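You operate a simulated robot arm through the tools that you are given. There is no shell and no other tool.

Carry out the task below with a simulated two-armed robot. There is one attempt and no reset: what you move stays moved.

Task
Make up the green kit box by its ticket from the blue organiser.
Fine: shut the cell and the box.

It is judged by the outcome, as a careful person would: the job done as asked, and still so three seconds after it is handed in. It fails if anything else is knocked over, pushed out of place, dropped, spilled or broken.

Robot
Two 7-joint arms with two-finger parallel grippers on one trunk that stands fixed in place. Base frame: the origin is at the foot of the trunk, x ahead of it, y to its left, z up; the work surface is at about z = 0.88. Units: m, rad, N and s.
The left shoulder is at [0.08, 0.131, 0.947], the right one opposite. With the tool pointing down near the work surface each hand reaches from about 0.38 to 0.84 m from the base axis, measured 20 degrees to its own side. Payload 1.57 kg a hand.
Tool frame (each hand has its own): the origin (TCP) lies between the finger pads and is the grasp point; the fingertips stand 0.03 m ahead of it; z points along the fingers, y is the line along which they close. Largest opening 0.11 m; finger width 0.024, thickness 0.012; the body of the gripper, 0.048 by 0.112 m, starts 0.078 m behind the TCP.
Orientation is that of the tool frame in the base frame, as a unit quaternion [w, x, y, z]. With the fingers straight down and closing along the base's y, the tool's x points along the base's -x, its y along +y and its z along -z.

Tools
- The arms move only by the tool move_arm. It takes "left_rows", "right_rows" or both (then of equal length, played together; a hand with none holds still); each is a list of rows, each a list of 6 numbers: the shift along the tool's x, y, z in m, then the turn, a rotation vector about the tool's x, y, z in rad. In form: [[tx, ty, tz, wx, wy, wz], ...]. A call has 1 to 20 rows; each row shifts and turns the commanded pose from where the row before left it, along the tool's axes as they then stand. "left_claw" and "right_claw" are, for a hand that has rows, the closure, from 0 (fully open) to 1 (shut), set as the call begins (left out, the last holds). A row lasts 0.2 s, in which the tool goes at most 0.05 m and 0.15 rad; a call with a longer step from one row to the next is refused whole, and so is a gripper value outside its range. A pose out of reach is approached as far as the arm can. The call stops where the force on the tool passes 90 N (or 10 N more than at its start, if that is more) or the arm is blocked; 0.2 s more then pass. Each finger travels about 0.108 m/s and halts on what it meets, pressing with about 29 N; the grip force reading is that of the motor and also rises with nothing between the fingers. The clock runs only during rows and for 0.2 s after the last one: add rows that do not move to give the fingers time. The reply holds the time, the measured pose of the TCP, the force on the tool along the base axes, the opening and the grip force, in the units named above and with some noise, with the torque about the TCP (base axes, N m) and any sound that the robot's microphone picked up.
- Cameras (640 x 400 px; columns grow to the right, rows downward): "scene" is now at [-0.0492, 0.0003, 1.4295]; the picture's right is [0.00, -1.00, 0.00], its down [-0.48, -0.00, -0.88] and it looks along [0.88, 0.00, -0.48] (base axes); focal length 310 px, centre (320, 200). "left" rides on the left gripper at [0.07, -0.016, -0.141] in its tool frame; the picture's right is [0.23, 0.97, 0.00], its down [-0.85, 0.20, -0.48] and it looks along [-0.47, 0.11, 0.88] (tool axes); focal length 222 px, centre (320, 200). "right" rides on the right gripper at [0.07, 0.016, -0.141] in its tool frame; the picture's right is [-0.23, 0.97, 0.00], its down [-0.86, -0.20, -0.48] and it looks along [-0.47, -0.11, 0.88] (tool axes); focal length 222 px, centre (320, 200). There is no depth. A picture from a camera that has moved, and an enlarged one, comes with that camera's place and axes in the base frame and with its lens.
- snapshot(camera): a new picture of that camera. It takes no simulated time.
- turn_head(pan, tilt): turns the head with the scene camera to pan (to the left, within 1.902 rad either way) and tilt (down, from -0.506 to 1.204), counted from straight ahead of the robot. It gives what a move gives.
- zoom(camera, box): a new picture of the part [left, top, right, bottom] of that camera's present view, enlarged. It takes no simulated time.
- job_done(): hands the job in; it is judged then, once.

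Nothing tells you positions but the pictures and the camera data. Unless the task says otherwise, let go and move clear before handing in.

The tools are called after "Request:" as name(argument=value, ...) on one line, values as JSON. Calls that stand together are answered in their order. move_arm: Moves the arms, as the interface text tells. Its arguments: {"type":"object","properties":{"left_rows":{"type":"array","items":{"type":"array","items":{"type":"number"}}},"left_claw":{"type":"number"},"right_rows":{"type":"array","items":{"type":"array","items":{"type":"number"}}},"right_claw":{"type":"number"}},"required":[]} The other tools are called the same way: turn_head (pan, tilt) turns the head that bears the scene camera; snapshot (camera) takes a picture; zoom (camera, box) takes an enlarged picture of a part of a camera's view; job_done () hands the job in.

At the start:

```text
time: 0.0
left_position: [0.5916, 0.1955, 1.2235]
left_ee_rot: [0.0, 0.0, 1.0, 0.0]
left_wrist_force: [-0.3, 0.4, -0.3]
left_ft_torque: [-0.01, -0.02, 0.03]
left_gripper_width: 0.1099
left_finger_force: 0.1
right_position: [0.5347, -0.3381, 1.1952]
right_ee_rot: [0.0, 0.0, 1.0, 0.0]
right_wrist_force: [-0.5, 0.1, 0.0]
right_ft_torque: [0.0, -0.03, 0.0]
right_gripper_width: 0.1098
right_finger_force: 0.0
head pan, tilt: [0.0, 0.499]
```

scene: 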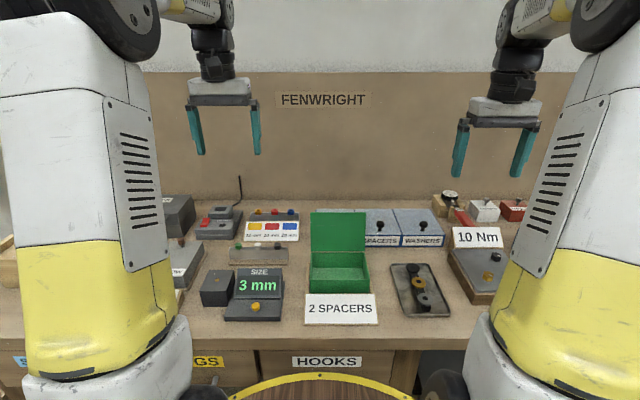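
right: 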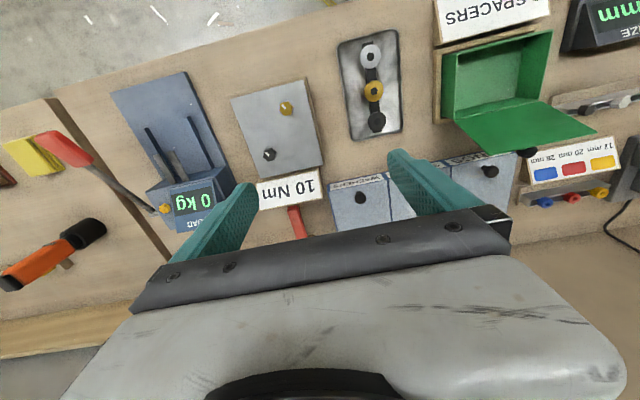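
left: 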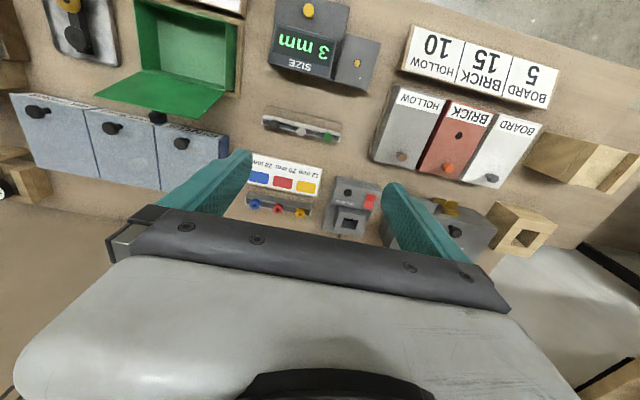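

I see a green kit box with an open lid and a "2 SPACERS" ticket, and behind it a blue organiser with at least three lidded cells. I'll look closer before moving.

Request:
zoom(camera="scene", box=[280, 180, 460, 340])

Request:
zoom(camera="right", box=[320, 0, 640, 240])

Request:
zoom(camera="left", box=[0, 0, 260, 220])

```text
2.50 times, centred on (370, 260) of scene
camera zoom: at [-0.0492, 0.0003, 1.4295], right [0.0, -1.0, 0.0], down [-0.48, 0.0, -0.88], along [0.88, 0.0, -0.48], focal length 774 px, centre (195, 50)
```

zoom: 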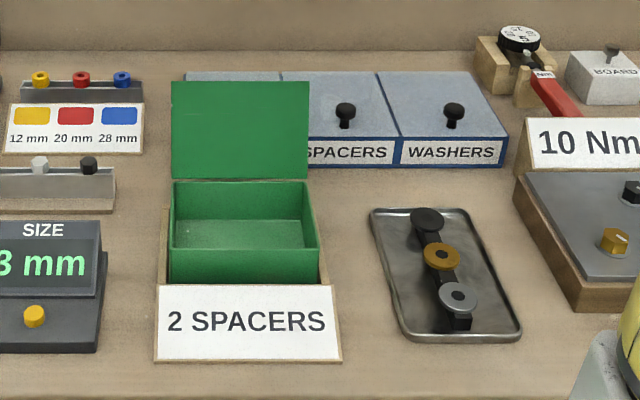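

```text
1.67 times, centred on (480, 120) of right
camera zoom: at [0.4649, -0.3234, 1.336], right [0.23, 0.97, 0.0], down [0.86, -0.2, 0.48], along [0.47, -0.11, -0.88], focal length 370 px, centre (53, 333)
```

zoom: 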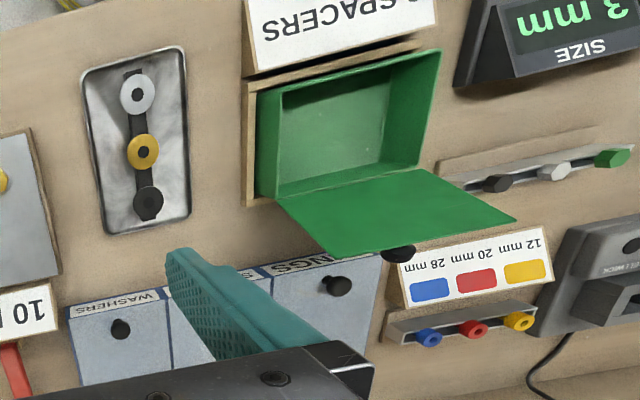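

```text
1.82 times, centred on (130, 110) of left
camera zoom: at [0.5222, 0.1797, 1.3639], right [-0.23, 0.97, 0.0], down [0.85, 0.2, 0.48], along [0.47, 0.11, -0.88], focal length 404 px, centre (666, 364)
```

zoom: 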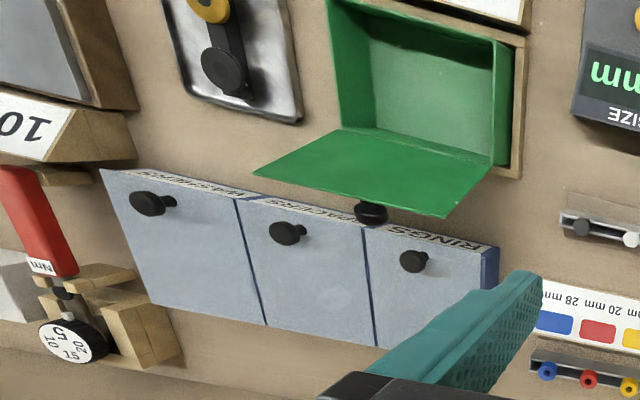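

The organiser reads RINGS / SPACERS / WASHERS, each cell with a knobbed lid, and the SPACERS knob is at roughly (0.69, -0.17, 0.95). I'll enlarge the box and the organiser to fix the geometry.

Request:
zoom(camera="scene", box=[300, 205, 380, 255])

Request:
zoom(camera="scene", box=[300, 250, 380, 330])

Request:
zoom(camera="scene", box=[360, 200, 450, 255])

Request:
zoom(camera="left", box=[40, 60, 240, 200])

Request:
zoom(camera="right", box=[420, 0, 620, 170])

```text
8.00 times, centred on (340, 230) of scene
camera zoom: at [-0.0492, 0.0003, 1.4295], right [0.0, -1.0, 0.0], down [-0.48, 0.0, -0.88], along [0.88, 0.0, -0.48], focal length 2477 px, centre (160, -40)
```

zoom: 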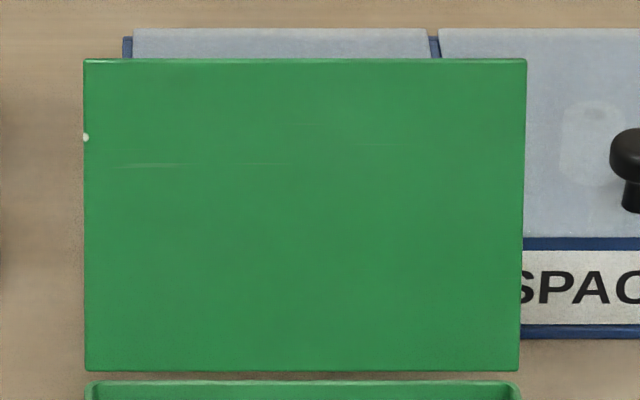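

```text
5.00 times, centred on (340, 290) of scene
camera zoom: at [-0.0492, 0.0003, 1.4295], right [0.0, -1.0, 0.0], down [-0.48, 0.0, -0.88], along [0.88, 0.0, -0.48], focal length 1548 px, centre (220, -250)
```

zoom: 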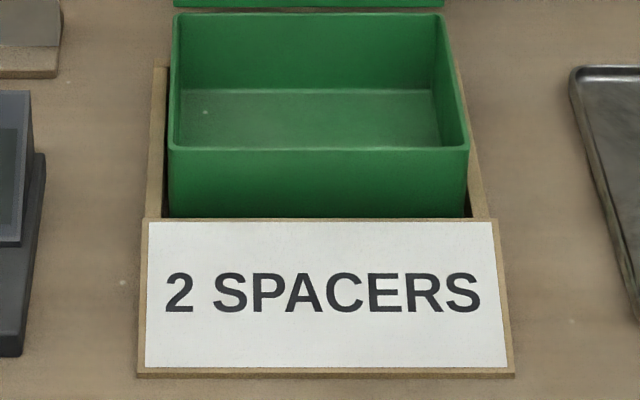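

```text
7.11 times, centred on (405, 228) of scene
camera zoom: at [-0.0492, 0.0003, 1.4295], right [0.0, -1.0, 0.0], down [-0.48, 0.0, -0.88], along [0.88, 0.0, -0.48], focal length 2201 px, centre (-284, 4)
```

zoom: 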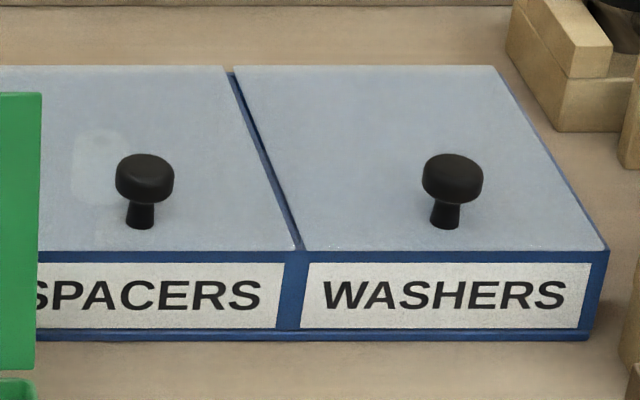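

```text
2.86 times, centred on (140, 130) of left
camera zoom: at [0.5222, 0.1797, 1.3639], right [-0.23, 0.97, 0.0], down [0.85, 0.2, 0.48], along [0.47, 0.11, -0.88], focal length 635 px, centre (834, 400)
```

zoom: 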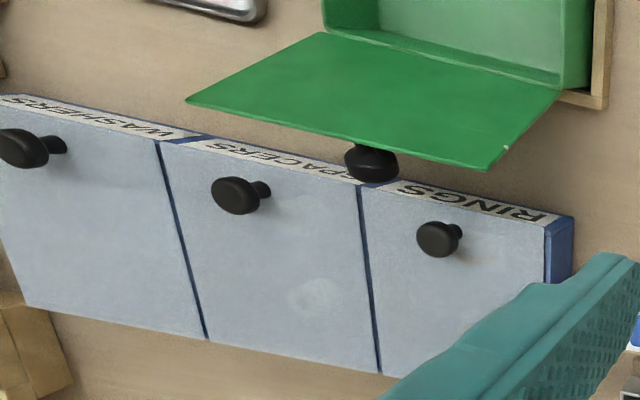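

```text
2.35 times, centred on (520, 85) of right
camera zoom: at [0.4649, -0.3234, 1.336], right [0.23, 0.97, 0.0], down [0.86, -0.2, 0.48], along [0.47, -0.11, -0.88], focal length 523 px, centre (-151, 471)
```

zoom: 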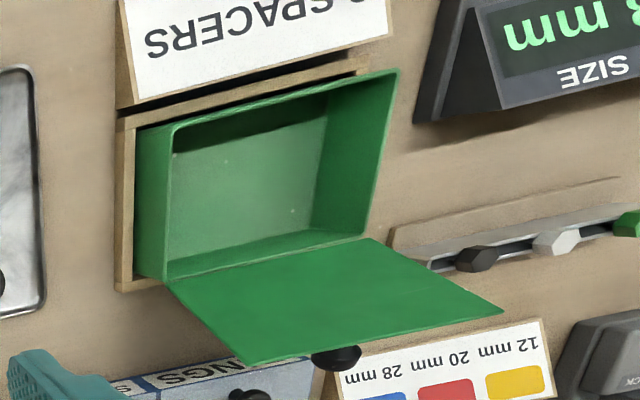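

The kit box sits at about x 0.48–0.58, y −0.11–0.02 (top z≈0.93) with its lid open leaning back. The SPACERS lid is flat at z≈0.925, hinged at the back (x≈0.82), with its knob near (0.688, −0.170). I'll bring the right hand above that knob for a closer look.

Request:
move_arm(right_rows=[[-0.03, 0.034, 0.012, 0, 0, 0], [-0.03, 0.034, 0.012, 0, 0, 0], [-0.03, 0.034, 0.012, 0, 0, 0], [-0.03, 0.034, 0.012, 0, 0, 0], [-0.02, 0.032, 0.012, 0, 0, 0], [0, 0, 0, 0, 0, 0]], right_claw=0.0)

```text
time: 1.4
left_position: [0.5911, 0.197, 1.2229]
left_ee_rot: [0.0, -0.001, 1.0, 0.0]
left_wrist_force: [-0.6, 0.7, -0.3]
left_ft_torque: [0.0, -0.04, 0.01]
left_gripper_width: 0.11
left_finger_force: 0.0
right_position: [0.6741, -0.1694, 1.1349]
right_ee_rot: [0.0, 0.0, 1.0, 0.0]
right_wrist_force: [-0.6, -0.6, -0.7]
right_ft_torque: [0.0, 0.0, -0.01]
right_gripper_width: 0.1101
right_finger_force: 0.1
head pan, tilt: [0.0, 0.499]
```

Request:
snapshot(camera="right")

Request:
snapshot(camera="scene")

Request:
zoom(camera="right", box=[200, 40, 440, 190])

```text
taken
camera right: at [0.6036, -0.1558, 1.2758], right [0.23, 0.97, 0.0], down [0.86, -0.2, 0.48], along [0.47, -0.11, -0.88], focal length 222 px, centre (320, 200)
```

right: 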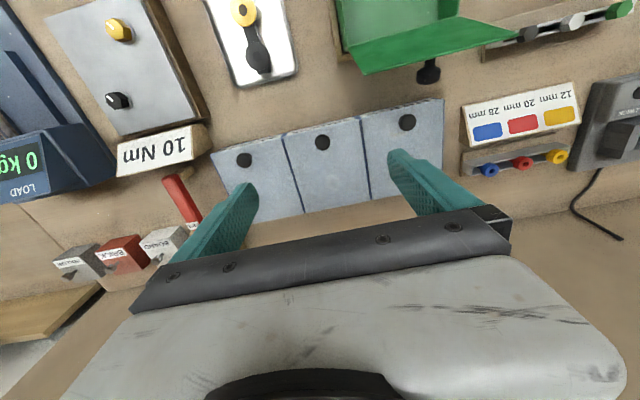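

```text
taken
```

scene: 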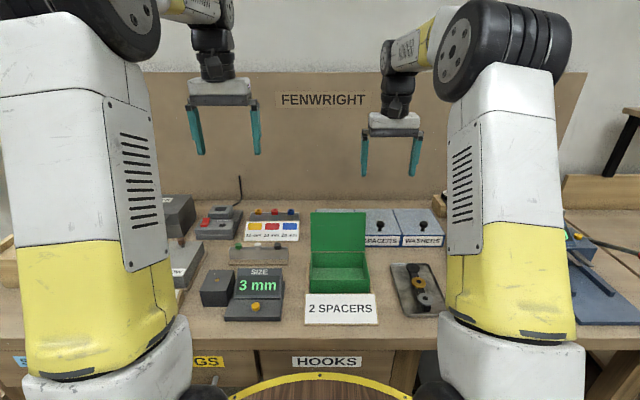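

```text
2.67 times, centred on (320, 115) of right
camera zoom: at [0.6036, -0.1558, 1.2758], right [0.23, 0.97, 0.0], down [0.86, -0.2, 0.48], along [0.47, -0.11, -0.88], focal length 592 px, centre (320, 427)
```

zoom: 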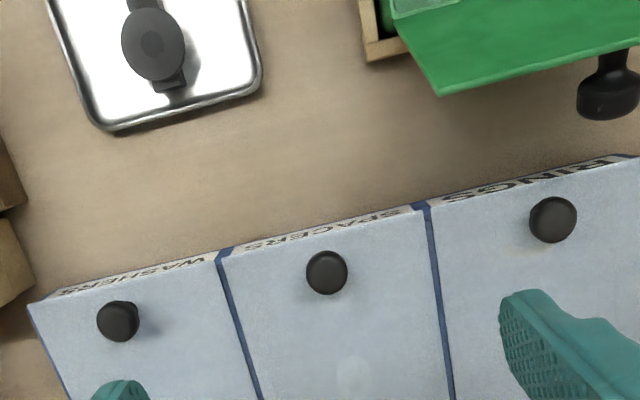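

The right camera puts the knob at (0.685, −0.170), matching the scene view. I'll come down over it, fingers either side, stopping with the tips just above the lid.

Request:
move_arm(right_rows=[[-0.005, 0, 0.04, 0, 0, 0], [-0.006, -0.001, 0.04, 0, 0, 0], [0, 0, 0.04, 0, 0, 0], [0, 0, 0.025, 0, 0, 0], [0, 0, 0.015, 0, 0, 0], [0, 0, 0.012, 0, 0, 0], [0, 0, 0, 0, 0, 0]], right_claw=0.35)

Request:
snapshot(camera="right")

Request:
zoom(camera="scene", box=[350, 180, 450, 250])

```text
time: 3.0
left_position: [0.5905, 0.1959, 1.2216]
left_ee_rot: [0.0, 0.0, 1.0, 0.0]
left_wrist_force: [1.1, 0.3, -0.2]
left_ft_torque: [0.0, 0.02, -0.02]
left_gripper_width: 0.11
left_finger_force: 0.0
right_position: [0.6859, -0.1708, 0.9616]
right_ee_rot: [0.001, 0.0, 1.0, -0.001]
right_wrist_force: [-0.6, -0.1, 0.5]
right_ft_torque: [-0.01, 0.0, 0.01]
right_gripper_width: 0.0716
right_finger_force: 0.1
head pan, tilt: [0.0, 0.499]
```

```text
taken
camera right: at [0.6161, -0.1567, 1.1036], right [0.23, 0.97, 0.0], down [0.86, -0.2, 0.48], along [0.47, -0.11, -0.88], focal length 222 px, centre (320, 200)
```

right: 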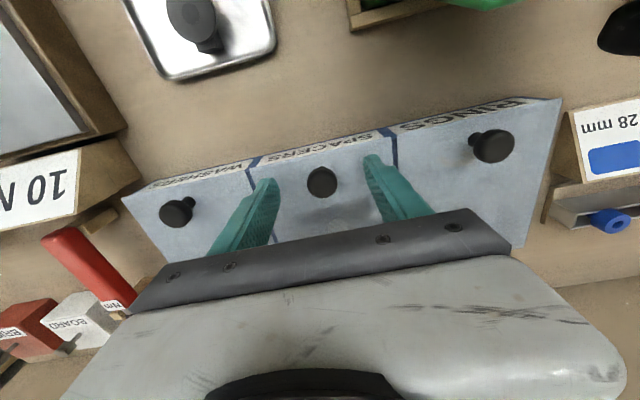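

```text
5.71 times, centred on (400, 215) of scene
camera zoom: at [-0.0492, 0.0003, 1.4295], right [0.0, -1.0, 0.0], down [-0.48, 0.0, -0.88], along [0.88, 0.0, -0.48], focal length 1769 px, centre (-137, 114)
```

zoom: 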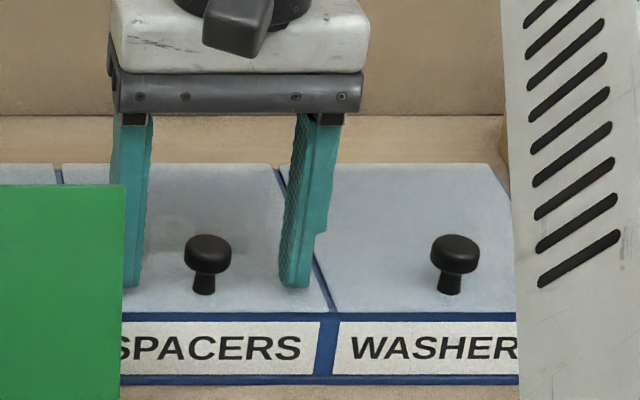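

The fingers straddle the SPACERS knob with tips a few millimetres above the lid. I'll close on it.

Request:
move_arm(right_rows=[[0, 0, 0, 0, 0, 0], [0, 0, 0, 0, 0, 0], [0, 0, 0, 0, 0, 0], [0, 0, 0, 0, 0, 0]], right_claw=1.0)

Request:
zoom(camera="scene", box=[350, 180, 450, 250])

```text
time: 4.0
left_position: [0.5922, 0.197, 1.2214]
left_ee_rot: [0.0, -0.001, 1.0, 0.001]
left_wrist_force: [-0.8, 0.3, -0.4]
left_ft_torque: [0.02, -0.02, 0.01]
left_gripper_width: 0.1101
left_finger_force: 0.2
right_position: [0.686, -0.1699, 0.9635]
right_ee_rot: [0.0, -0.001, 1.0, 0.0]
right_wrist_force: [-0.7, 12.4, -0.7]
right_ft_torque: [0.18, 0.09, -0.02]
right_gripper_width: 0.0221
right_finger_force: 34.9
head pan, tilt: [0.0, 0.499]
```

```text
5.71 times, centred on (400, 215) of scene
camera zoom: at [-0.0492, 0.0009, 1.4295], right [0.0, -1.0, 0.0], down [-0.48, 0.0, -0.88], along [0.88, 0.0, -0.48], focal length 1769 px, centre (-137, 114)
```

zoom: 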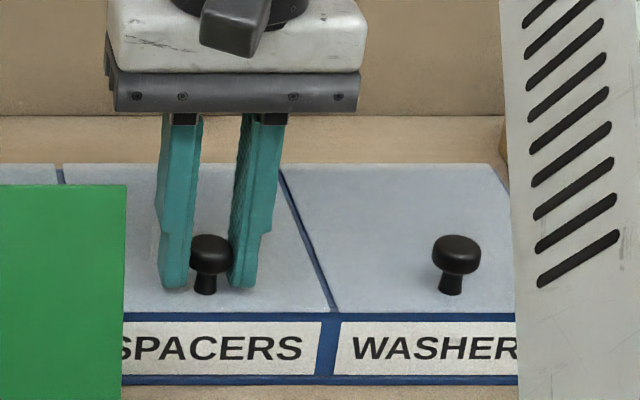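

The knob is held (width 22 mm). I'll lift the lid along its arc about the back hinge, the first 20° first, and watch the forces.

Request:
move_arm(right_rows=[[-0.0028, 0.001, -0.0114, 0, 0, 0], [-0.0037, 0, -0.0111, 0, 0, 0], [-0.0047, 0, -0.0108, 0, 0, 0], [-0.0057, 0, -0.0103, 0, 0, 0], [0, 0, 0, 0, 0, 0]], right_claw=1.0)

Request:
zoom(camera="scene", box=[350, 170, 450, 250])

```text
time: 5.2
left_position: [0.5911, 0.1984, 1.222]
left_ee_rot: [0.0, 0.0, 1.0, 0.0]
left_wrist_force: [0.6, 0.4, 0.4]
left_ft_torque: [0.02, 0.0, 0.01]
left_gripper_width: 0.1101
left_finger_force: 0.0
right_position: [0.702, -0.1697, 1.0071]
right_ee_rot: [-0.001, -0.001, 1.0, -0.001]
right_wrist_force: [-10.1, 10.3, -3.4]
right_ft_torque: [0.19, 1.07, -0.05]
right_gripper_width: 0.022
right_finger_force: 35.1
head pan, tilt: [0.0, 0.499]
```

```text
5.00 times, centred on (400, 210) of scene
camera zoom: at [-0.0495, 0.0007, 1.4295], right [0.0, -1.0, 0.0], down [-0.48, 0.0, -0.88], along [0.88, 0.0, -0.48], focal length 1548 px, centre (-80, 150)
```

zoom: 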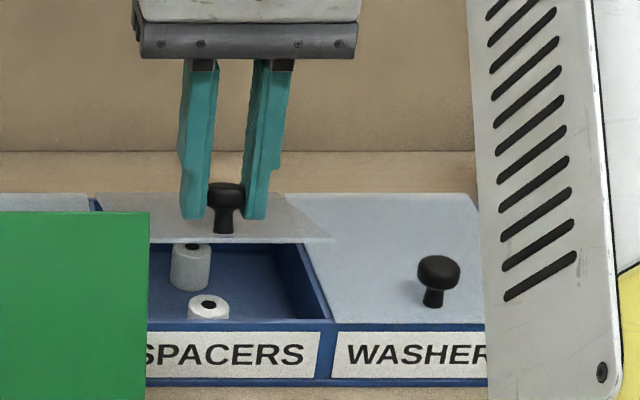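

The lid is swinging up and I can see white spacers inside. I'll continue the arc to about 40°.

Request:
move_arm(right_rows=[[-0.0065, 0, -0.0098, 0, 0, 0], [-0.0073, 0, -0.0091, 0, 0, 0], [-0.0081, 0, -0.0085, 0, 0, 0], [-0.0088, 0, -0.0078, 0, 0, 0], [0, 0, 0, 0, 0, 0]], right_claw=1.0)

Request:
zoom(camera="scene", box=[340, 160, 440, 240])

```text
time: 6.4
left_position: [0.5914, 0.197, 1.2216]
left_ee_rot: [0.001, -0.001, 1.0, 0.0]
left_wrist_force: [-0.3, 0.0, 0.4]
left_ft_torque: [-0.01, -0.03, -0.01]
left_gripper_width: 0.11
left_finger_force: 0.0
right_position: [0.7323, -0.1695, 1.041]
right_ee_rot: [0.0, -0.002, 1.0, 0.0]
right_wrist_force: [-5.6, 13.3, -2.8]
right_ft_torque: [0.23, 0.88, -0.12]
right_gripper_width: 0.0218
right_finger_force: 34.5
head pan, tilt: [0.0, 0.499]
```

```text
5.00 times, centred on (390, 200) of scene
camera zoom: at [-0.0493, 0.0009, 1.4295], right [0.0, -1.0, 0.0], down [-0.48, 0.0, -0.88], along [0.88, 0.0, -0.48], focal length 1548 px, centre (-30, 200)
```

zoom: 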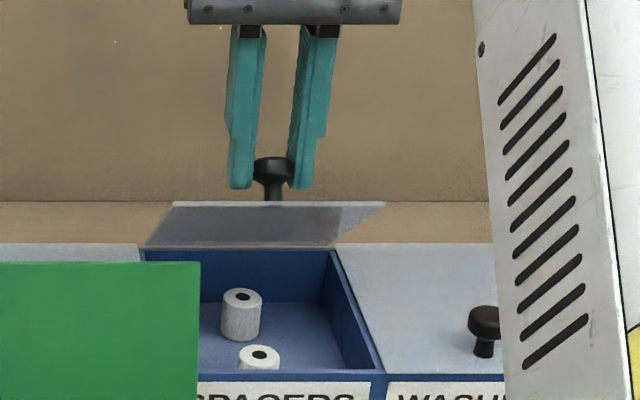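

Both the lid and forces behave; I see at least two white spacers in the cell. I'll carry on to ~60°, tipping the hand forward a little so the arm doesn't run out of reach.

Request:
move_arm(right_rows=[[-0.0081, 0.001, -0.0068, 0, -0.1, 0], [-0.0091, 0.001, -0.005, 0, -0.1, 0], [-0.0099, 0, -0.0029, 0, -0.1, 0], [-0.0102, 0, -0.0008, 0, -0.1, 0], [0, 0, 0, 0, 0, 0]], right_claw=1.0)

Request:
zoom(camera="scene", box=[340, 140, 460, 240])

```text
time: 7.6
left_position: [0.5915, 0.1963, 1.2225]
left_ee_rot: [0.0, -0.001, 1.0, 0.001]
left_wrist_force: [-0.4, -0.3, 0.4]
left_ft_torque: [0.0, -0.04, 0.01]
left_gripper_width: 0.11
left_finger_force: 0.1
right_position: [0.7696, -0.17, 1.0635]
right_ee_rot: [0.199, 0.001, 0.98, -0.001]
right_wrist_force: [-0.1, -0.2, 0.2]
right_ft_torque: [0.01, 0.01, 0.0]
right_gripper_width: 0.0
right_finger_force: 21.1
head pan, tilt: [0.0, 0.499]
```

```text
4.00 times, centred on (400, 190) of scene
camera zoom: at [-0.0491, 0.0002, 1.4295], right [0.0, -1.0, 0.0], down [-0.48, 0.0, -0.88], along [0.88, 0.0, -0.48], focal length 1238 px, centre (0, 240)
```

zoom: 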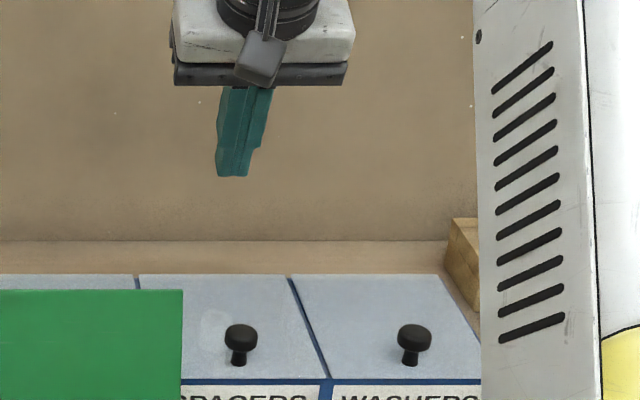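

The knob slipped out of the fingers at around 45–60° and the lid dropped shut, so it doesn't stay up by itself part-way. I'll bring the hand back upright above the knob and check that nothing has shifted; next time I'll lift with the right hand and support the lid from underneath with the left.

Request:
move_arm(right_rows=[[0.0154, 0, -0.0174, 0, 0.1, 0], [0.0171, 0, -0.0158, 0, 0.1, 0], [0.0186, 0, -0.014, 0, 0.1, 0], [0.0199, 0, -0.012, 0, 0.1, 0], [0, 0, 0, 0, 0, 0]], right_claw=0.35)

Request:
zoom(camera="right", box=[200, 40, 440, 190])

Request:
zoom(camera="scene", box=[350, 180, 450, 250])

Request:
snapshot(camera="left")

```text
time: 8.8
left_position: [0.5912, 0.1974, 1.2219]
left_ee_rot: [0.0, 0.0, 1.0, 0.0]
left_wrist_force: [-0.6, 0.3, 0.2]
left_ft_torque: [-0.01, -0.01, -0.02]
left_gripper_width: 0.1099
left_finger_force: 0.0
right_position: [0.6844, -0.1698, 1.1038]
right_ee_rot: [-0.001, -0.001, 1.0, 0.0]
right_wrist_force: [-0.7, 0.0, 0.5]
right_ft_torque: [0.03, -0.05, -0.01]
right_gripper_width: 0.0713
right_finger_force: 0.2
head pan, tilt: [0.0, 0.499]
```

```text
2.67 times, centred on (320, 115) of right
camera zoom: at [0.6143, -0.1543, 1.2452], right [0.23, 0.97, 0.0], down [0.86, -0.2, 0.48], along [0.47, -0.11, -0.88], focal length 592 px, centre (320, 427)
```

zoom: 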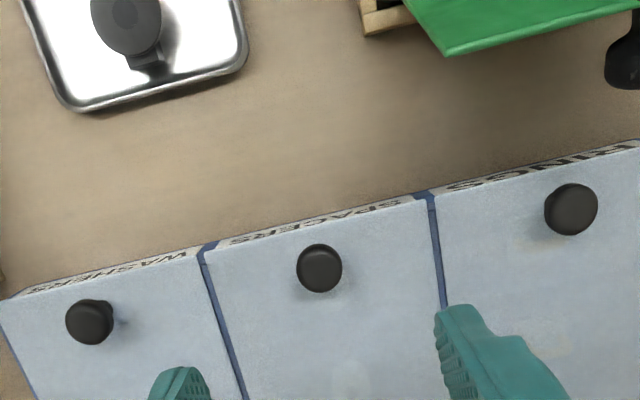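

```text
5.71 times, centred on (400, 215) of scene
camera zoom: at [-0.0492, 0.0003, 1.4295], right [0.0, -1.0, 0.0], down [-0.48, 0.0, -0.88], along [0.88, 0.0, -0.48], focal length 1769 px, centre (-137, 114)
```

zoom: 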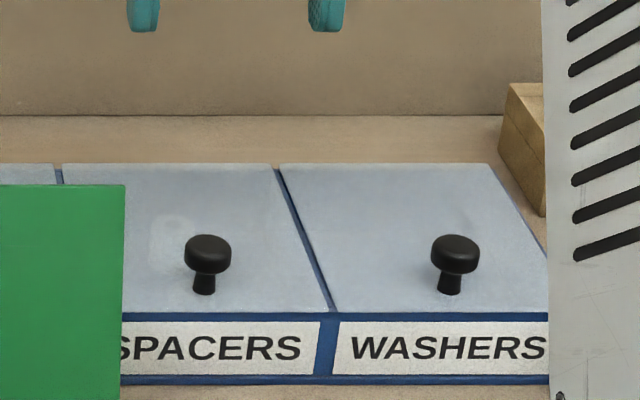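

```text
taken
camera left: at [0.5222, 0.1798, 1.3639], right [-0.23, 0.97, 0.0], down [0.85, 0.2, 0.48], along [0.47, 0.11, -0.88], focal length 222 px, centre (320, 200)
```

left: 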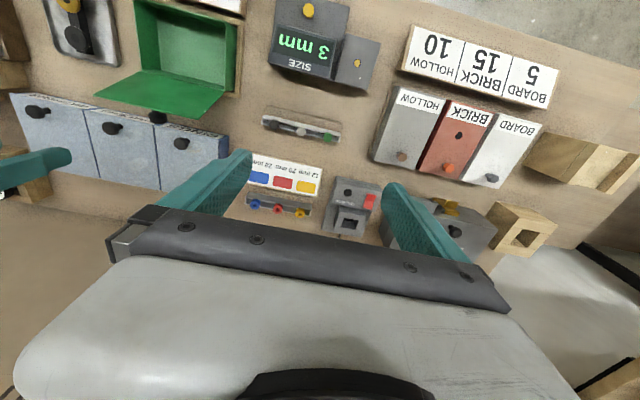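

Nothing has moved: the organiser and knob are where they were and the lid is shut again. I'll regrip the knob slightly deeper and with the hand tipped forward ~15°, so the fingers can turn with the lid as it rises.

Request:
move_arm(right_rows=[[0, 0.001, 0, 0, -0.13, 0], [0, 0, 0, 0, -0.13, 0], [0.01, 0, 0.0345, 0, 0, 0], [0.01, 0, 0.0345, 0, 0, 0], [0.01, 0, 0.0345, 0, 0, 0], [0.006, 0, 0.0207, 0, 0, 0], [0.004, 0, 0.0138, 0, 0, 0], [0, 0, 0, 0, 0, 0]], right_claw=0.55)

Request:
zoom(camera="scene", box=[350, 180, 450, 250])

Request:
zoom(camera="right", box=[200, 80, 440, 230])

```text
time: 10.6
left_position: [0.5902, 0.1966, 1.2235]
left_ee_rot: [0.0, 0.0, 1.0, 0.0]
left_wrist_force: [-0.8, -0.1, -0.6]
left_ft_torque: [-0.01, -0.03, 0.03]
left_gripper_width: 0.1101
left_finger_force: 0.1
right_position: [0.681, -0.1673, 0.9609]
right_ee_rot: [0.13, -0.001, 0.992, 0.001]
right_wrist_force: [-2.8, -1.6, 11.4]
right_ft_torque: [-0.02, 0.11, 0.04]
right_gripper_width: 0.0495
right_finger_force: 0.0
head pan, tilt: [0.0, 0.499]
```

```text
5.71 times, centred on (400, 215) of scene
camera zoom: at [-0.0498, 0.0003, 1.4295], right [0.0, -1.0, 0.0], down [-0.48, 0.0, -0.88], along [0.88, 0.0, -0.48], focal length 1769 px, centre (-137, 114)
```

zoom: 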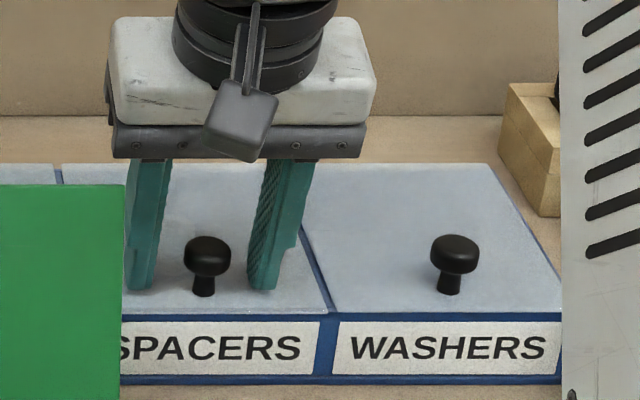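

```text
2.67 times, centred on (320, 155) of right
camera zoom: at [0.5772, -0.1522, 1.079], right [0.22, 0.97, 0.06], down [0.7, -0.2, 0.68], along [0.68, -0.11, -0.73], focal length 592 px, centre (320, 320)
```

zoom: 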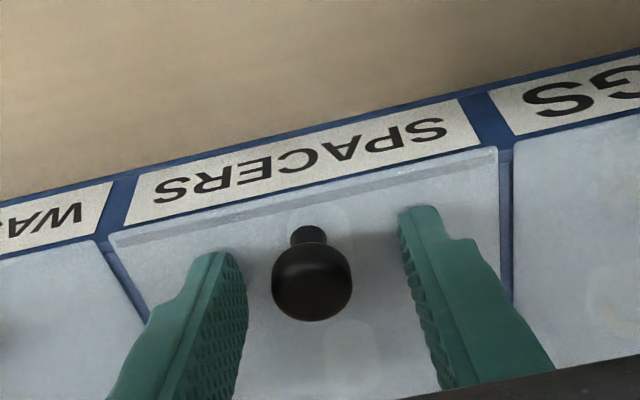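

The fingertips are lightly touching the lid (11 N up), so I'll rise 2 mm and close on the knob.

Request:
move_arm(right_rows=[[-0.0005, 0, -0.0022, 0, 0, 0], [0, 0, 0, 0, 0, 0]], right_claw=0.55)

Request:
move_arm(right_rows=[[0, 0, 0, 0, 0, 0], [0, 0, 0, 0, 0, 0], [0, 0, 0, 0, 0, 0]], right_claw=1.0)

Request:
zoom(camera="right", box=[200, 80, 440, 230])

```text
time: 11.2
left_position: [0.5921, 0.1964, 1.2217]
left_ee_rot: [-0.001, 0.0, 1.0, 0.0]
left_wrist_force: [-1.1, 0.3, 1.0]
left_ft_torque: [-0.06, 0.02, 0.01]
left_gripper_width: 0.11
left_finger_force: 0.1
right_position: [0.6815, -0.1686, 0.9613]
right_ee_rot: [0.129, 0.001, 0.992, 0.0]
right_wrist_force: [1.1, -1.3, 3.9]
right_ft_torque: [-0.04, -0.01, 0.02]
right_gripper_width: 0.0495
right_finger_force: 0.0
head pan, tilt: [0.0, 0.499]
```

```text
time: 12.0
left_position: [0.5917, 0.196, 1.2232]
left_ee_rot: [0.0, -0.001, 1.0, 0.001]
left_wrist_force: [-0.8, -0.3, 0.6]
left_ft_torque: [0.0, -0.02, 0.01]
left_gripper_width: 0.1098
left_finger_force: 0.1
right_position: [0.6815, -0.1704, 0.9617]
right_ee_rot: [0.13, 0.001, 0.992, 0.0]
right_wrist_force: [-0.3, -14.5, 3.1]
right_ft_torque: [-0.22, 0.09, -0.02]
right_gripper_width: 0.0219
right_finger_force: 35.3
head pan, tilt: [0.0, 0.499]
```

```text
2.67 times, centred on (320, 155) of right
camera zoom: at [0.5774, -0.1541, 1.0802], right [0.22, 0.97, 0.06], down [0.7, -0.2, 0.68], along [0.68, -0.11, -0.73], focal length 592 px, centre (320, 320)
```

zoom: 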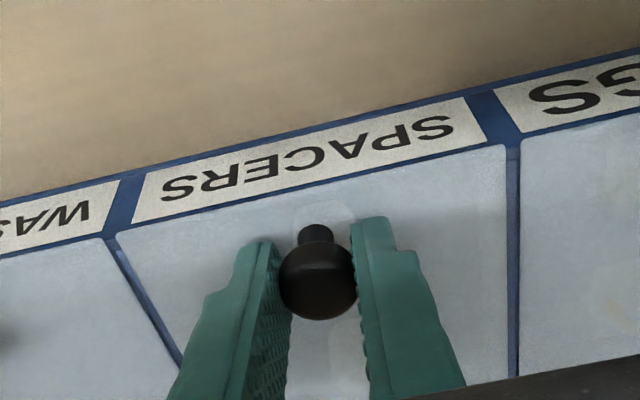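

The grip is good; the side load shows the hand is ~2 mm too far left, so I'll correct that while lifting, turning the hand upright as the lid comes up.

Request:
move_arm(right_rows=[[0, -0.0018, 0, 0, 0, 0], [-0.0061, 0, -0.0103, 0, 0.035, 0], [-0.0065, 0, -0.01, 0, 0.035, 0], [-0.0072, 0, -0.0097, 0, 0.035, 0], [-0.0076, 0, -0.0093, 0, 0.035, 0], [0, 0, 0, 0, 0, 0]], right_claw=1.0)

Request:
zoom(camera="scene", box=[350, 160, 450, 240])

Request:
zoom(camera="right", box=[200, 80, 440, 230])

```text
time: 13.4
left_position: [0.5919, 0.1952, 1.223]
left_ee_rot: [0.0, 0.0, 1.0, 0.0]
left_wrist_force: [-0.1, -0.2, 0.4]
left_ft_torque: [0.01, 0.01, 0.02]
left_gripper_width: 0.1101
left_finger_force: 0.1
right_position: [0.6993, -0.1707, 1.0051]
right_ee_rot: [0.059, -0.001, 0.998, 0.0]
right_wrist_force: [-11.0, -11.6, -2.7]
right_ft_torque: [-0.18, 1.07, 0.0]
right_gripper_width: 0.0218
right_finger_force: 35.1
head pan, tilt: [0.0, 0.499]
```

```text
5.00 times, centred on (400, 200) of scene
camera zoom: at [-0.0497, -0.0002, 1.4295], right [0.0, -1.0, 0.0], down [-0.48, 0.0, -0.88], along [0.88, 0.0, -0.48], focal length 1548 px, centre (-80, 200)
```

zoom: 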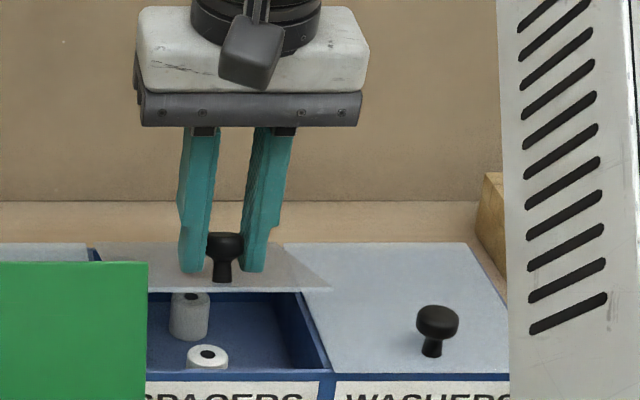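

```text
2.67 times, centred on (320, 155) of right
camera zoom: at [0.6132, -0.1544, 1.1374], right [0.23, 0.97, 0.03], down [0.79, -0.2, 0.58], along [0.57, -0.11, -0.82], focal length 592 px, centre (320, 320)
```

zoom: 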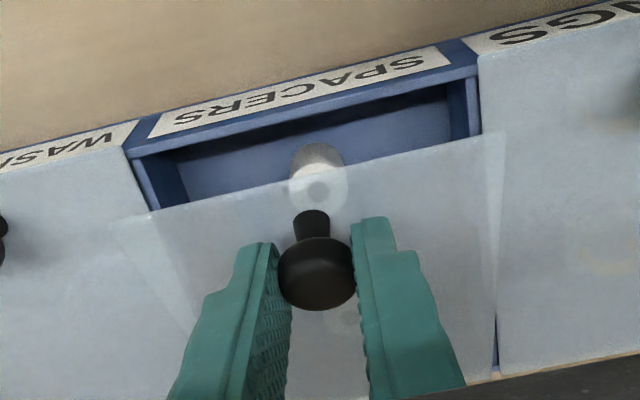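

The grip is holding well at ~20° (lid is translucent, with spacers visible below). I'll continue to ~40°, turning the hand with it.

Request:
move_arm(right_rows=[[-0.0083, 0, -0.009, 0, 0.055, 0], [-0.0086, 0, -0.0086, 0, 0.055, 0], [-0.0089, 0, -0.0084, 0, 0.055, 0], [-0.0091, 0, -0.0082, 0, 0.055, 0], [0, 0, 0, 0, 0, 0]], right_claw=1.0)

Request:
zoom(camera="scene", box=[350, 140, 450, 220])

Request:
zoom(camera="right", box=[200, 60, 440, 210])

```text
time: 14.6
left_position: [0.5918, 0.1957, 1.2221]
left_ee_rot: [-0.001, 0.0, 1.0, 0.0]
left_wrist_force: [0.0, 0.1, -0.1]
left_ft_torque: [-0.01, 0.03, -0.01]
left_gripper_width: 0.1097
left_finger_force: 0.0
right_position: [0.7335, -0.169, 1.0415]
right_ee_rot: [-0.05, -0.002, 0.999, 0.0]
right_wrist_force: [-3.1, -9.8, -4.1]
right_ft_torque: [-0.14, 0.79, 0.06]
right_gripper_width: 0.0218
right_finger_force: 34.9
head pan, tilt: [0.0, 0.499]
```

```text
5.00 times, centred on (400, 180) of scene
camera zoom: at [-0.0491, -0.0002, 1.4295], right [0.0, -1.0, 0.0], down [-0.48, 0.0, -0.88], along [0.88, 0.0, -0.48], focal length 1548 px, centre (-80, 300)
```

zoom: 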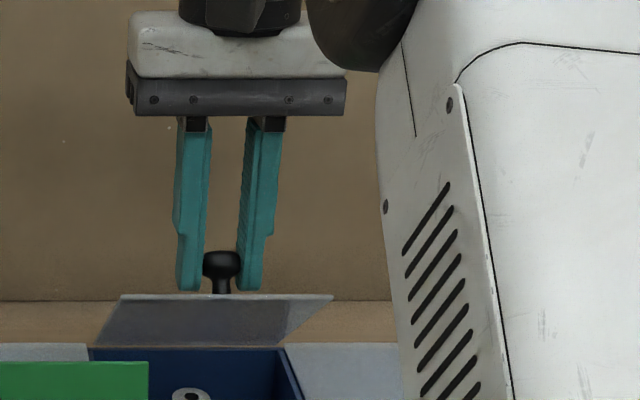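

```text
2.67 times, centred on (320, 135) of right
camera zoom: at [0.6781, -0.1545, 1.1882], right [0.23, 0.97, -0.02], down [0.9, -0.2, 0.39], along [0.38, -0.11, -0.92], focal length 592 px, centre (320, 373)
```

zoom: 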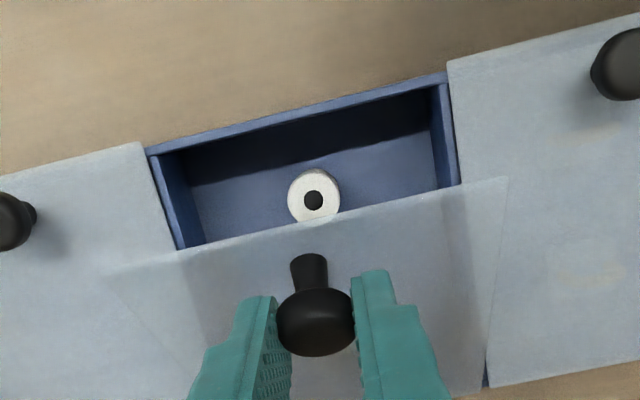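

The lid is at ~40° with the knob held deep in the fingers, and forces are low. I'll go a little further to ~50° to give the left hand room underneath.

Request:
move_arm(right_rows=[[-0.0044, 0, -0.0039, 0, 0.01, 0], [-0.0044, 0, -0.0039, 0, 0, 0], [-0.0047, 0, -0.0036, 0, 0, 0], [-0.0047, 0, -0.0036, 0, 0, 0], [0, 0, 0, 0, 0, 0]], right_claw=1.0)

Request:
zoom(camera="scene", box=[350, 140, 450, 220])

Request:
zoom(camera="right", box=[200, 60, 440, 210])

Request:
snapshot(camera="scene")

```text
time: 15.8
left_position: [0.5907, 0.1956, 1.223]
left_ee_rot: [0.0, 0.0, 1.0, 0.0]
left_wrist_force: [0.4, -0.1, 0.5]
left_ft_torque: [-0.01, 0.0, 0.0]
left_gripper_width: 0.11
left_finger_force: 0.1
right_position: [0.7539, -0.1697, 1.0538]
right_ee_rot: [-0.055, 0.0, 0.998, 0.0]
right_wrist_force: [-6.9, -13.7, -1.2]
right_ft_torque: [-0.24, 0.84, 0.09]
right_gripper_width: 0.0218
right_finger_force: 34.7
head pan, tilt: [0.0, 0.499]
```

```text
5.00 times, centred on (400, 180) of scene
camera zoom: at [-0.0494, -0.0004, 1.4295], right [0.0, -1.0, 0.0], down [-0.48, 0.0, -0.88], along [0.88, 0.0, -0.48], focal length 1548 px, centre (-80, 300)
```

zoom: 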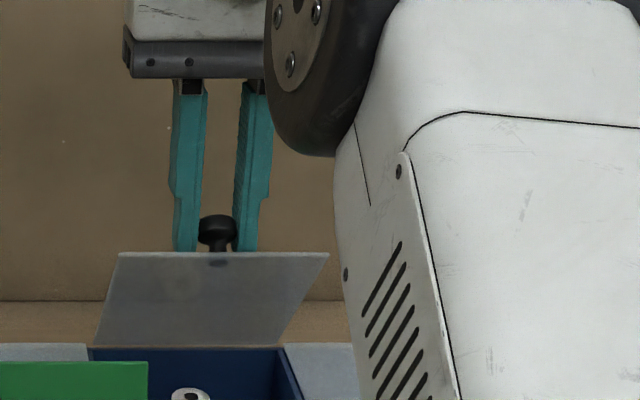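

```text
2.67 times, centred on (320, 135) of right
camera zoom: at [0.699, -0.1543, 1.2023], right [0.23, 0.97, -0.03], down [0.9, -0.2, 0.38], along [0.37, -0.11, -0.92], focal length 592 px, centre (320, 373)
```

zoom: 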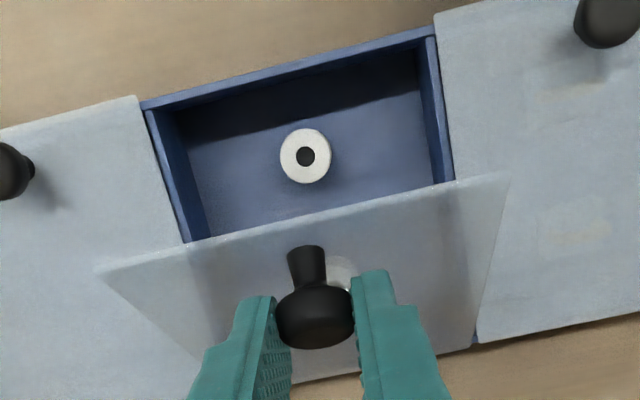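

```text
taken
```

scene: 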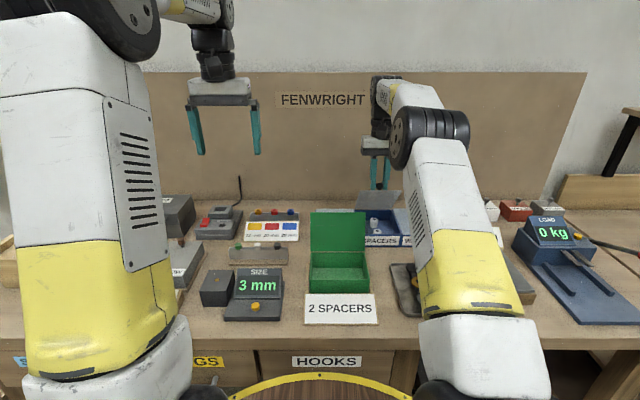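

Holding well at ~50°, one spacer in full view. I'll try to carry the lid on with the right hand in small steps, watching the forces for the reach limit.

Request:
move_arm(right_rows=[[-0.005, 0, -0.0032, 0, 0, 0], [-0.005, 0, -0.0031, 0, 0, 0], [-0.0052, 0, -0.0028, 0, 0, 0], [-0.0052, 0, -0.0027, 0, 0, 0], [0, 0, 0, 0, 0, 0]], right_claw=1.0)

Request:
zoom(camera="scene", box=[350, 140, 450, 220])

Request:
zoom(camera="right", box=[200, 60, 440, 210])

```text
time: 17.0
left_position: [0.5914, 0.1957, 1.2212]
left_ee_rot: [0.0, 0.0, 1.0, 0.0]
left_wrist_force: [0.0, -1.1, 0.0]
left_ft_torque: [0.0, 0.04, -0.01]
left_gripper_width: 0.1098
left_finger_force: 0.1
right_position: [0.7684, -0.1686, 1.0621]
right_ee_rot: [-0.055, -0.001, 0.998, 0.0]
right_wrist_force: [-2.3, -12.8, -8.8]
right_ft_torque: [-0.16, 0.58, 0.1]
right_gripper_width: 0.0219
right_finger_force: 34.5
right hand out of reach, approached as far as the arm can: row 3, 4
head pan, tilt: [0.0, 0.499]
```

```text
5.00 times, centred on (400, 180) of scene
camera zoom: at [-0.0489, -0.0003, 1.4295], right [0.0, -1.0, 0.0], down [-0.48, 0.0, -0.88], along [0.88, 0.0, -0.48], focal length 1548 px, centre (-80, 300)
```

zoom: 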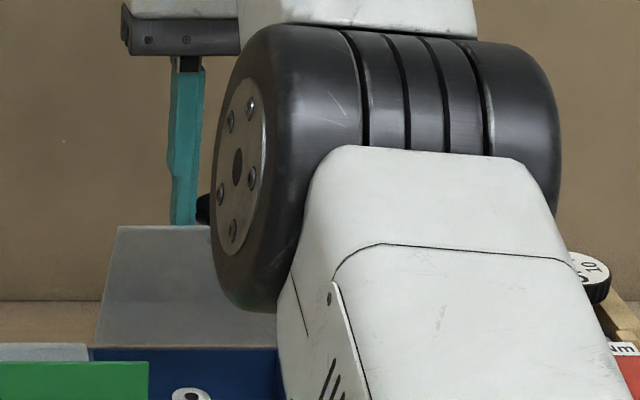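

```text
2.67 times, centred on (320, 135) of right
camera zoom: at [0.7137, -0.1545, 1.2095], right [0.23, 0.97, -0.02], down [0.9, -0.2, 0.38], along [0.37, -0.11, -0.92], focal length 592 px, centre (320, 373)
```

zoom: 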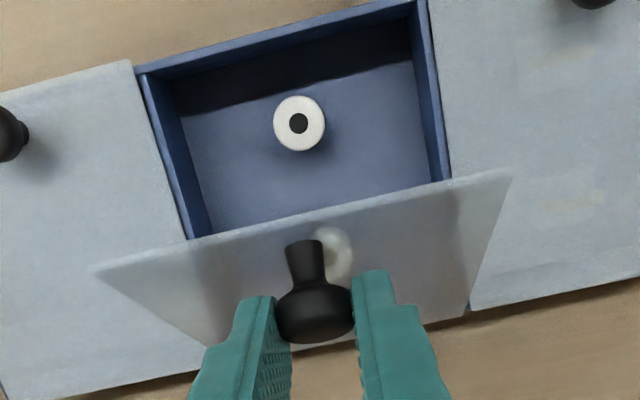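

The right arm is at its reach limit with the lid at ~58°, still firmly held. I'll leave the right hand holding and bring the left hand, closed, angled down to the right, to push the lid over from beneath; first I'll turn it in place.

Request:
move_arm(left_rows=[[0, 0, 0, 0, 0, 0.131], [0, 0, 0, 0, 0, 0.131], [0, 0, 0, 0, 0, 0.131], [0, 0, 0, 0, 0, 0.131], [0, 0, 0, 0, 0, 0.131], [0, 0, 0, 0, 0, 0.13], [0, 0, 0, 0, -0.125, 0], [0, 0, 0, 0, -0.125, 0], [0, 0, 0, 0, -0.125, 0], [0, 0, 0, 0, -0.125, 0], [0, 0, 0, 0, -0.125, 0], [0, 0, 0, 0, -0.125, 0], [0, 0, 0, 0, 0, 0]], left_claw=1.0)

Request:
snapshot(camera="scene")

Request:
snapshot(camera="left")

```text
time: 19.8
left_position: [0.5911, 0.1961, 1.2222]
left_ee_rot: [0.339, 0.356, 0.86, -0.14]
left_wrist_force: [-0.1, 0.2, -0.4]
left_ft_torque: [0.0, -0.01, -0.01]
left_gripper_width: 0.0
left_finger_force: 20.8
right_position: [0.7677, -0.1699, 1.062]
right_ee_rot: [-0.055, 0.0, 0.999, 0.0]
right_wrist_force: [5.8, -10.6, -8.7]
right_ft_torque: [-0.18, -0.39, 0.07]
right_gripper_width: 0.0216
right_finger_force: 35.0
head pan, tilt: [0.0, 0.499]
```

```text
taken
```

scene: 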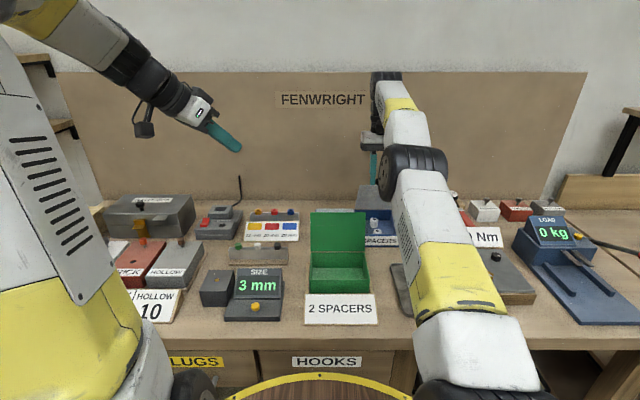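

```text
taken
camera left: at [0.4767, 0.2882, 1.278], right [0.57, 0.81, -0.15], down [0.35, -0.07, 0.93], along [0.74, -0.59, -0.32], focal length 222 px, centre (320, 200)
```

left: 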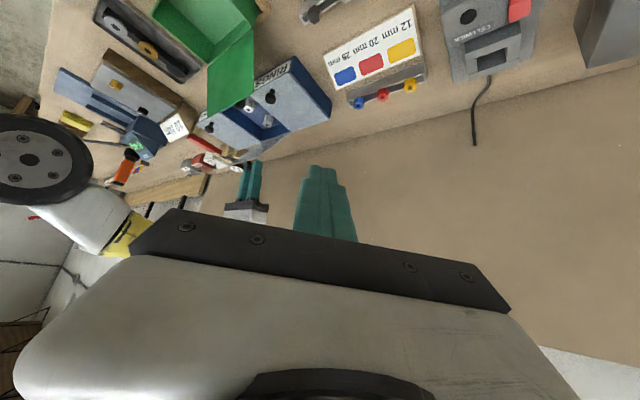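

The left hand is turned as planned and the right still holds the lid. I'll check the lid from the left camera before moving in.

Request:
zoom(camera="left", box=[180, 40, 340, 240])

Request:
zoom(camera="right", box=[200, 60, 440, 210])

Request:
zoom(camera="scene", box=[340, 120, 440, 220])

```text
2.00 times, centred on (260, 140) of left
camera zoom: at [0.4767, 0.2882, 1.278], right [0.57, 0.81, -0.15], down [0.35, -0.07, 0.93], along [0.74, -0.59, -0.32], focal length 444 px, centre (440, 320)
```

zoom: 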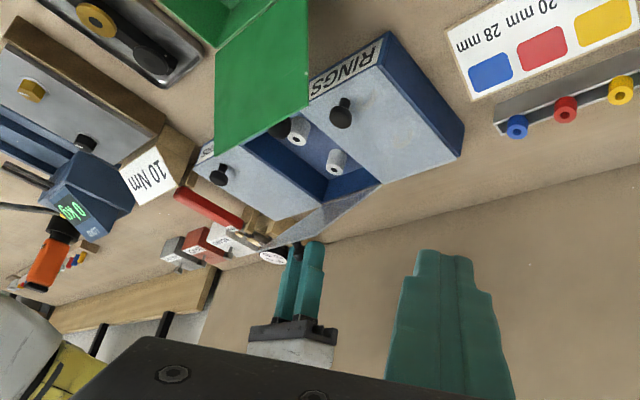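

```text
2.67 times, centred on (320, 135) of right
camera zoom: at [0.7138, -0.1545, 1.2098], right [0.23, 0.97, -0.02], down [0.9, -0.2, 0.38], along [0.37, -0.11, -0.92], focal length 592 px, centre (320, 373)
```

zoom: 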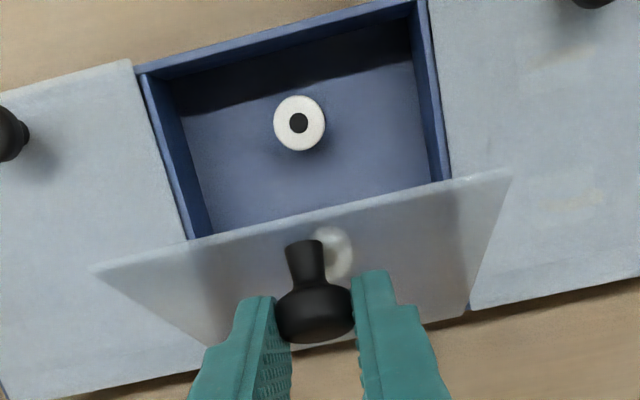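

```text
4.00 times, centred on (390, 170) of scene
camera zoom: at [-0.0485, -0.0003, 1.4295], right [0.0, -1.0, 0.0], down [-0.48, 0.0, -0.88], along [0.88, 0.0, -0.48], focal length 1238 px, centre (40, 320)
```

zoom: 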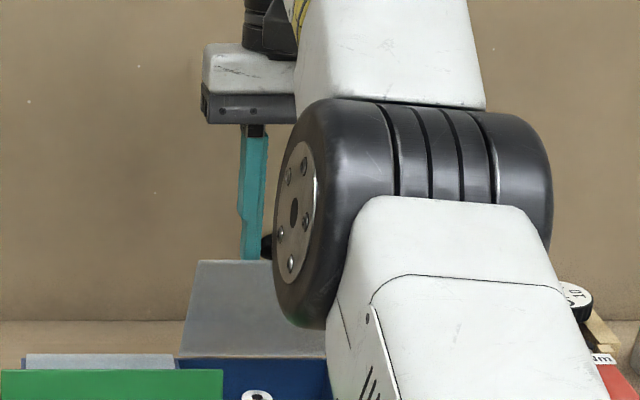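

I can see two spacers in the cell, one near the front and one further back-left. I'll bring the left hand to a pre-pose above-left of the lid's free edge.

Request:
move_arm(left_rows=[[-0.0148, -0.0208, 0.0362, 0, 0, 0], [-0.0148, -0.0208, 0.0362, 0, 0, 0], [-0.0148, -0.0208, 0.0362, 0, 0, 0], [-0.0148, -0.0208, 0.0362, 0, 0, 0], [-0.0148, -0.0208, 0.0362, 0, 0, 0], [-0.0148, -0.0208, 0.0362, 0, 0, 0], [-0.0146, -0.0209, 0.0363, 0, 0, 0], [0, 0, 0, 0, 0, 0]], left_claw=1.0)

Request:
snapshot(camera="left")

Request:
snapshot(camera="scene")

Request:
zoom(camera="right", box=[200, 60, 600, 310])

```text
time: 21.6
left_position: [0.6666, -0.081, 1.1081]
left_ee_rot: [0.338, 0.355, 0.86, -0.14]
left_wrist_force: [0.8, 0.3, -0.4]
left_ft_torque: [-0.01, 0.02, -0.04]
left_gripper_width: 0.0
left_finger_force: 21.3
right_position: [0.7665, -0.1701, 1.0617]
right_ee_rot: [-0.055, -0.001, 0.998, 0.001]
right_wrist_force: [4.4, -11.6, -6.6]
right_ft_torque: [-0.18, -0.25, 0.09]
right_gripper_width: 0.0217
right_finger_force: 34.6
head pan, tilt: [0.0, 0.499]
```

```text
taken
camera left: at [0.5504, 0.0097, 1.1649], right [0.57, 0.81, -0.15], down [0.35, -0.07, 0.93], along [0.74, -0.59, -0.33], focal length 222 px, centre (320, 200)
```

left: 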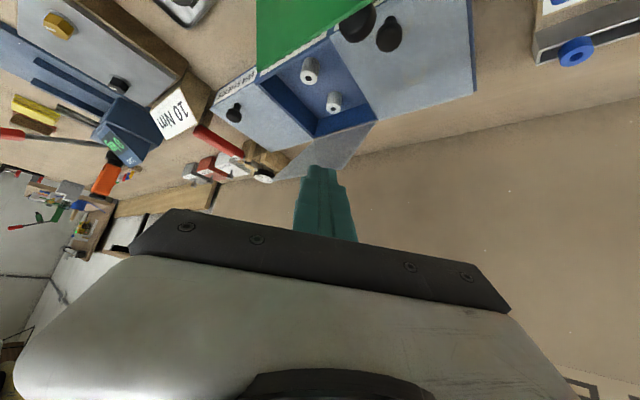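

```text
taken
```

scene: 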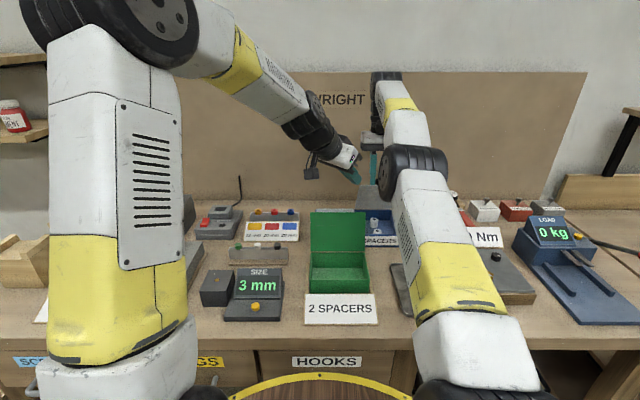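

```text
1.60 times, centred on (400, 185) of right
camera zoom: at [0.7136, -0.1545, 1.2098], right [0.23, 0.97, -0.02], down [0.9, -0.2, 0.38], along [0.37, -0.11, -0.92], focal length 355 px, centre (192, 224)
```

zoom: 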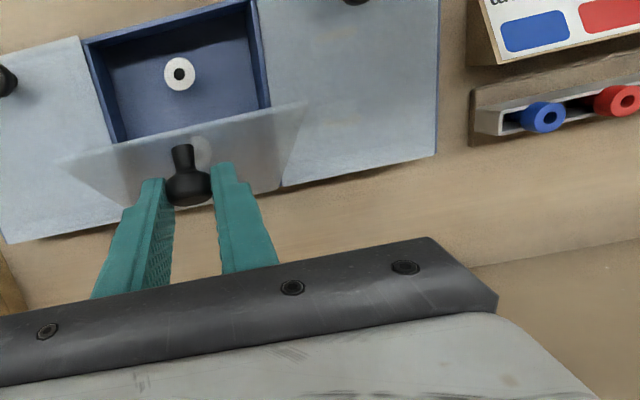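

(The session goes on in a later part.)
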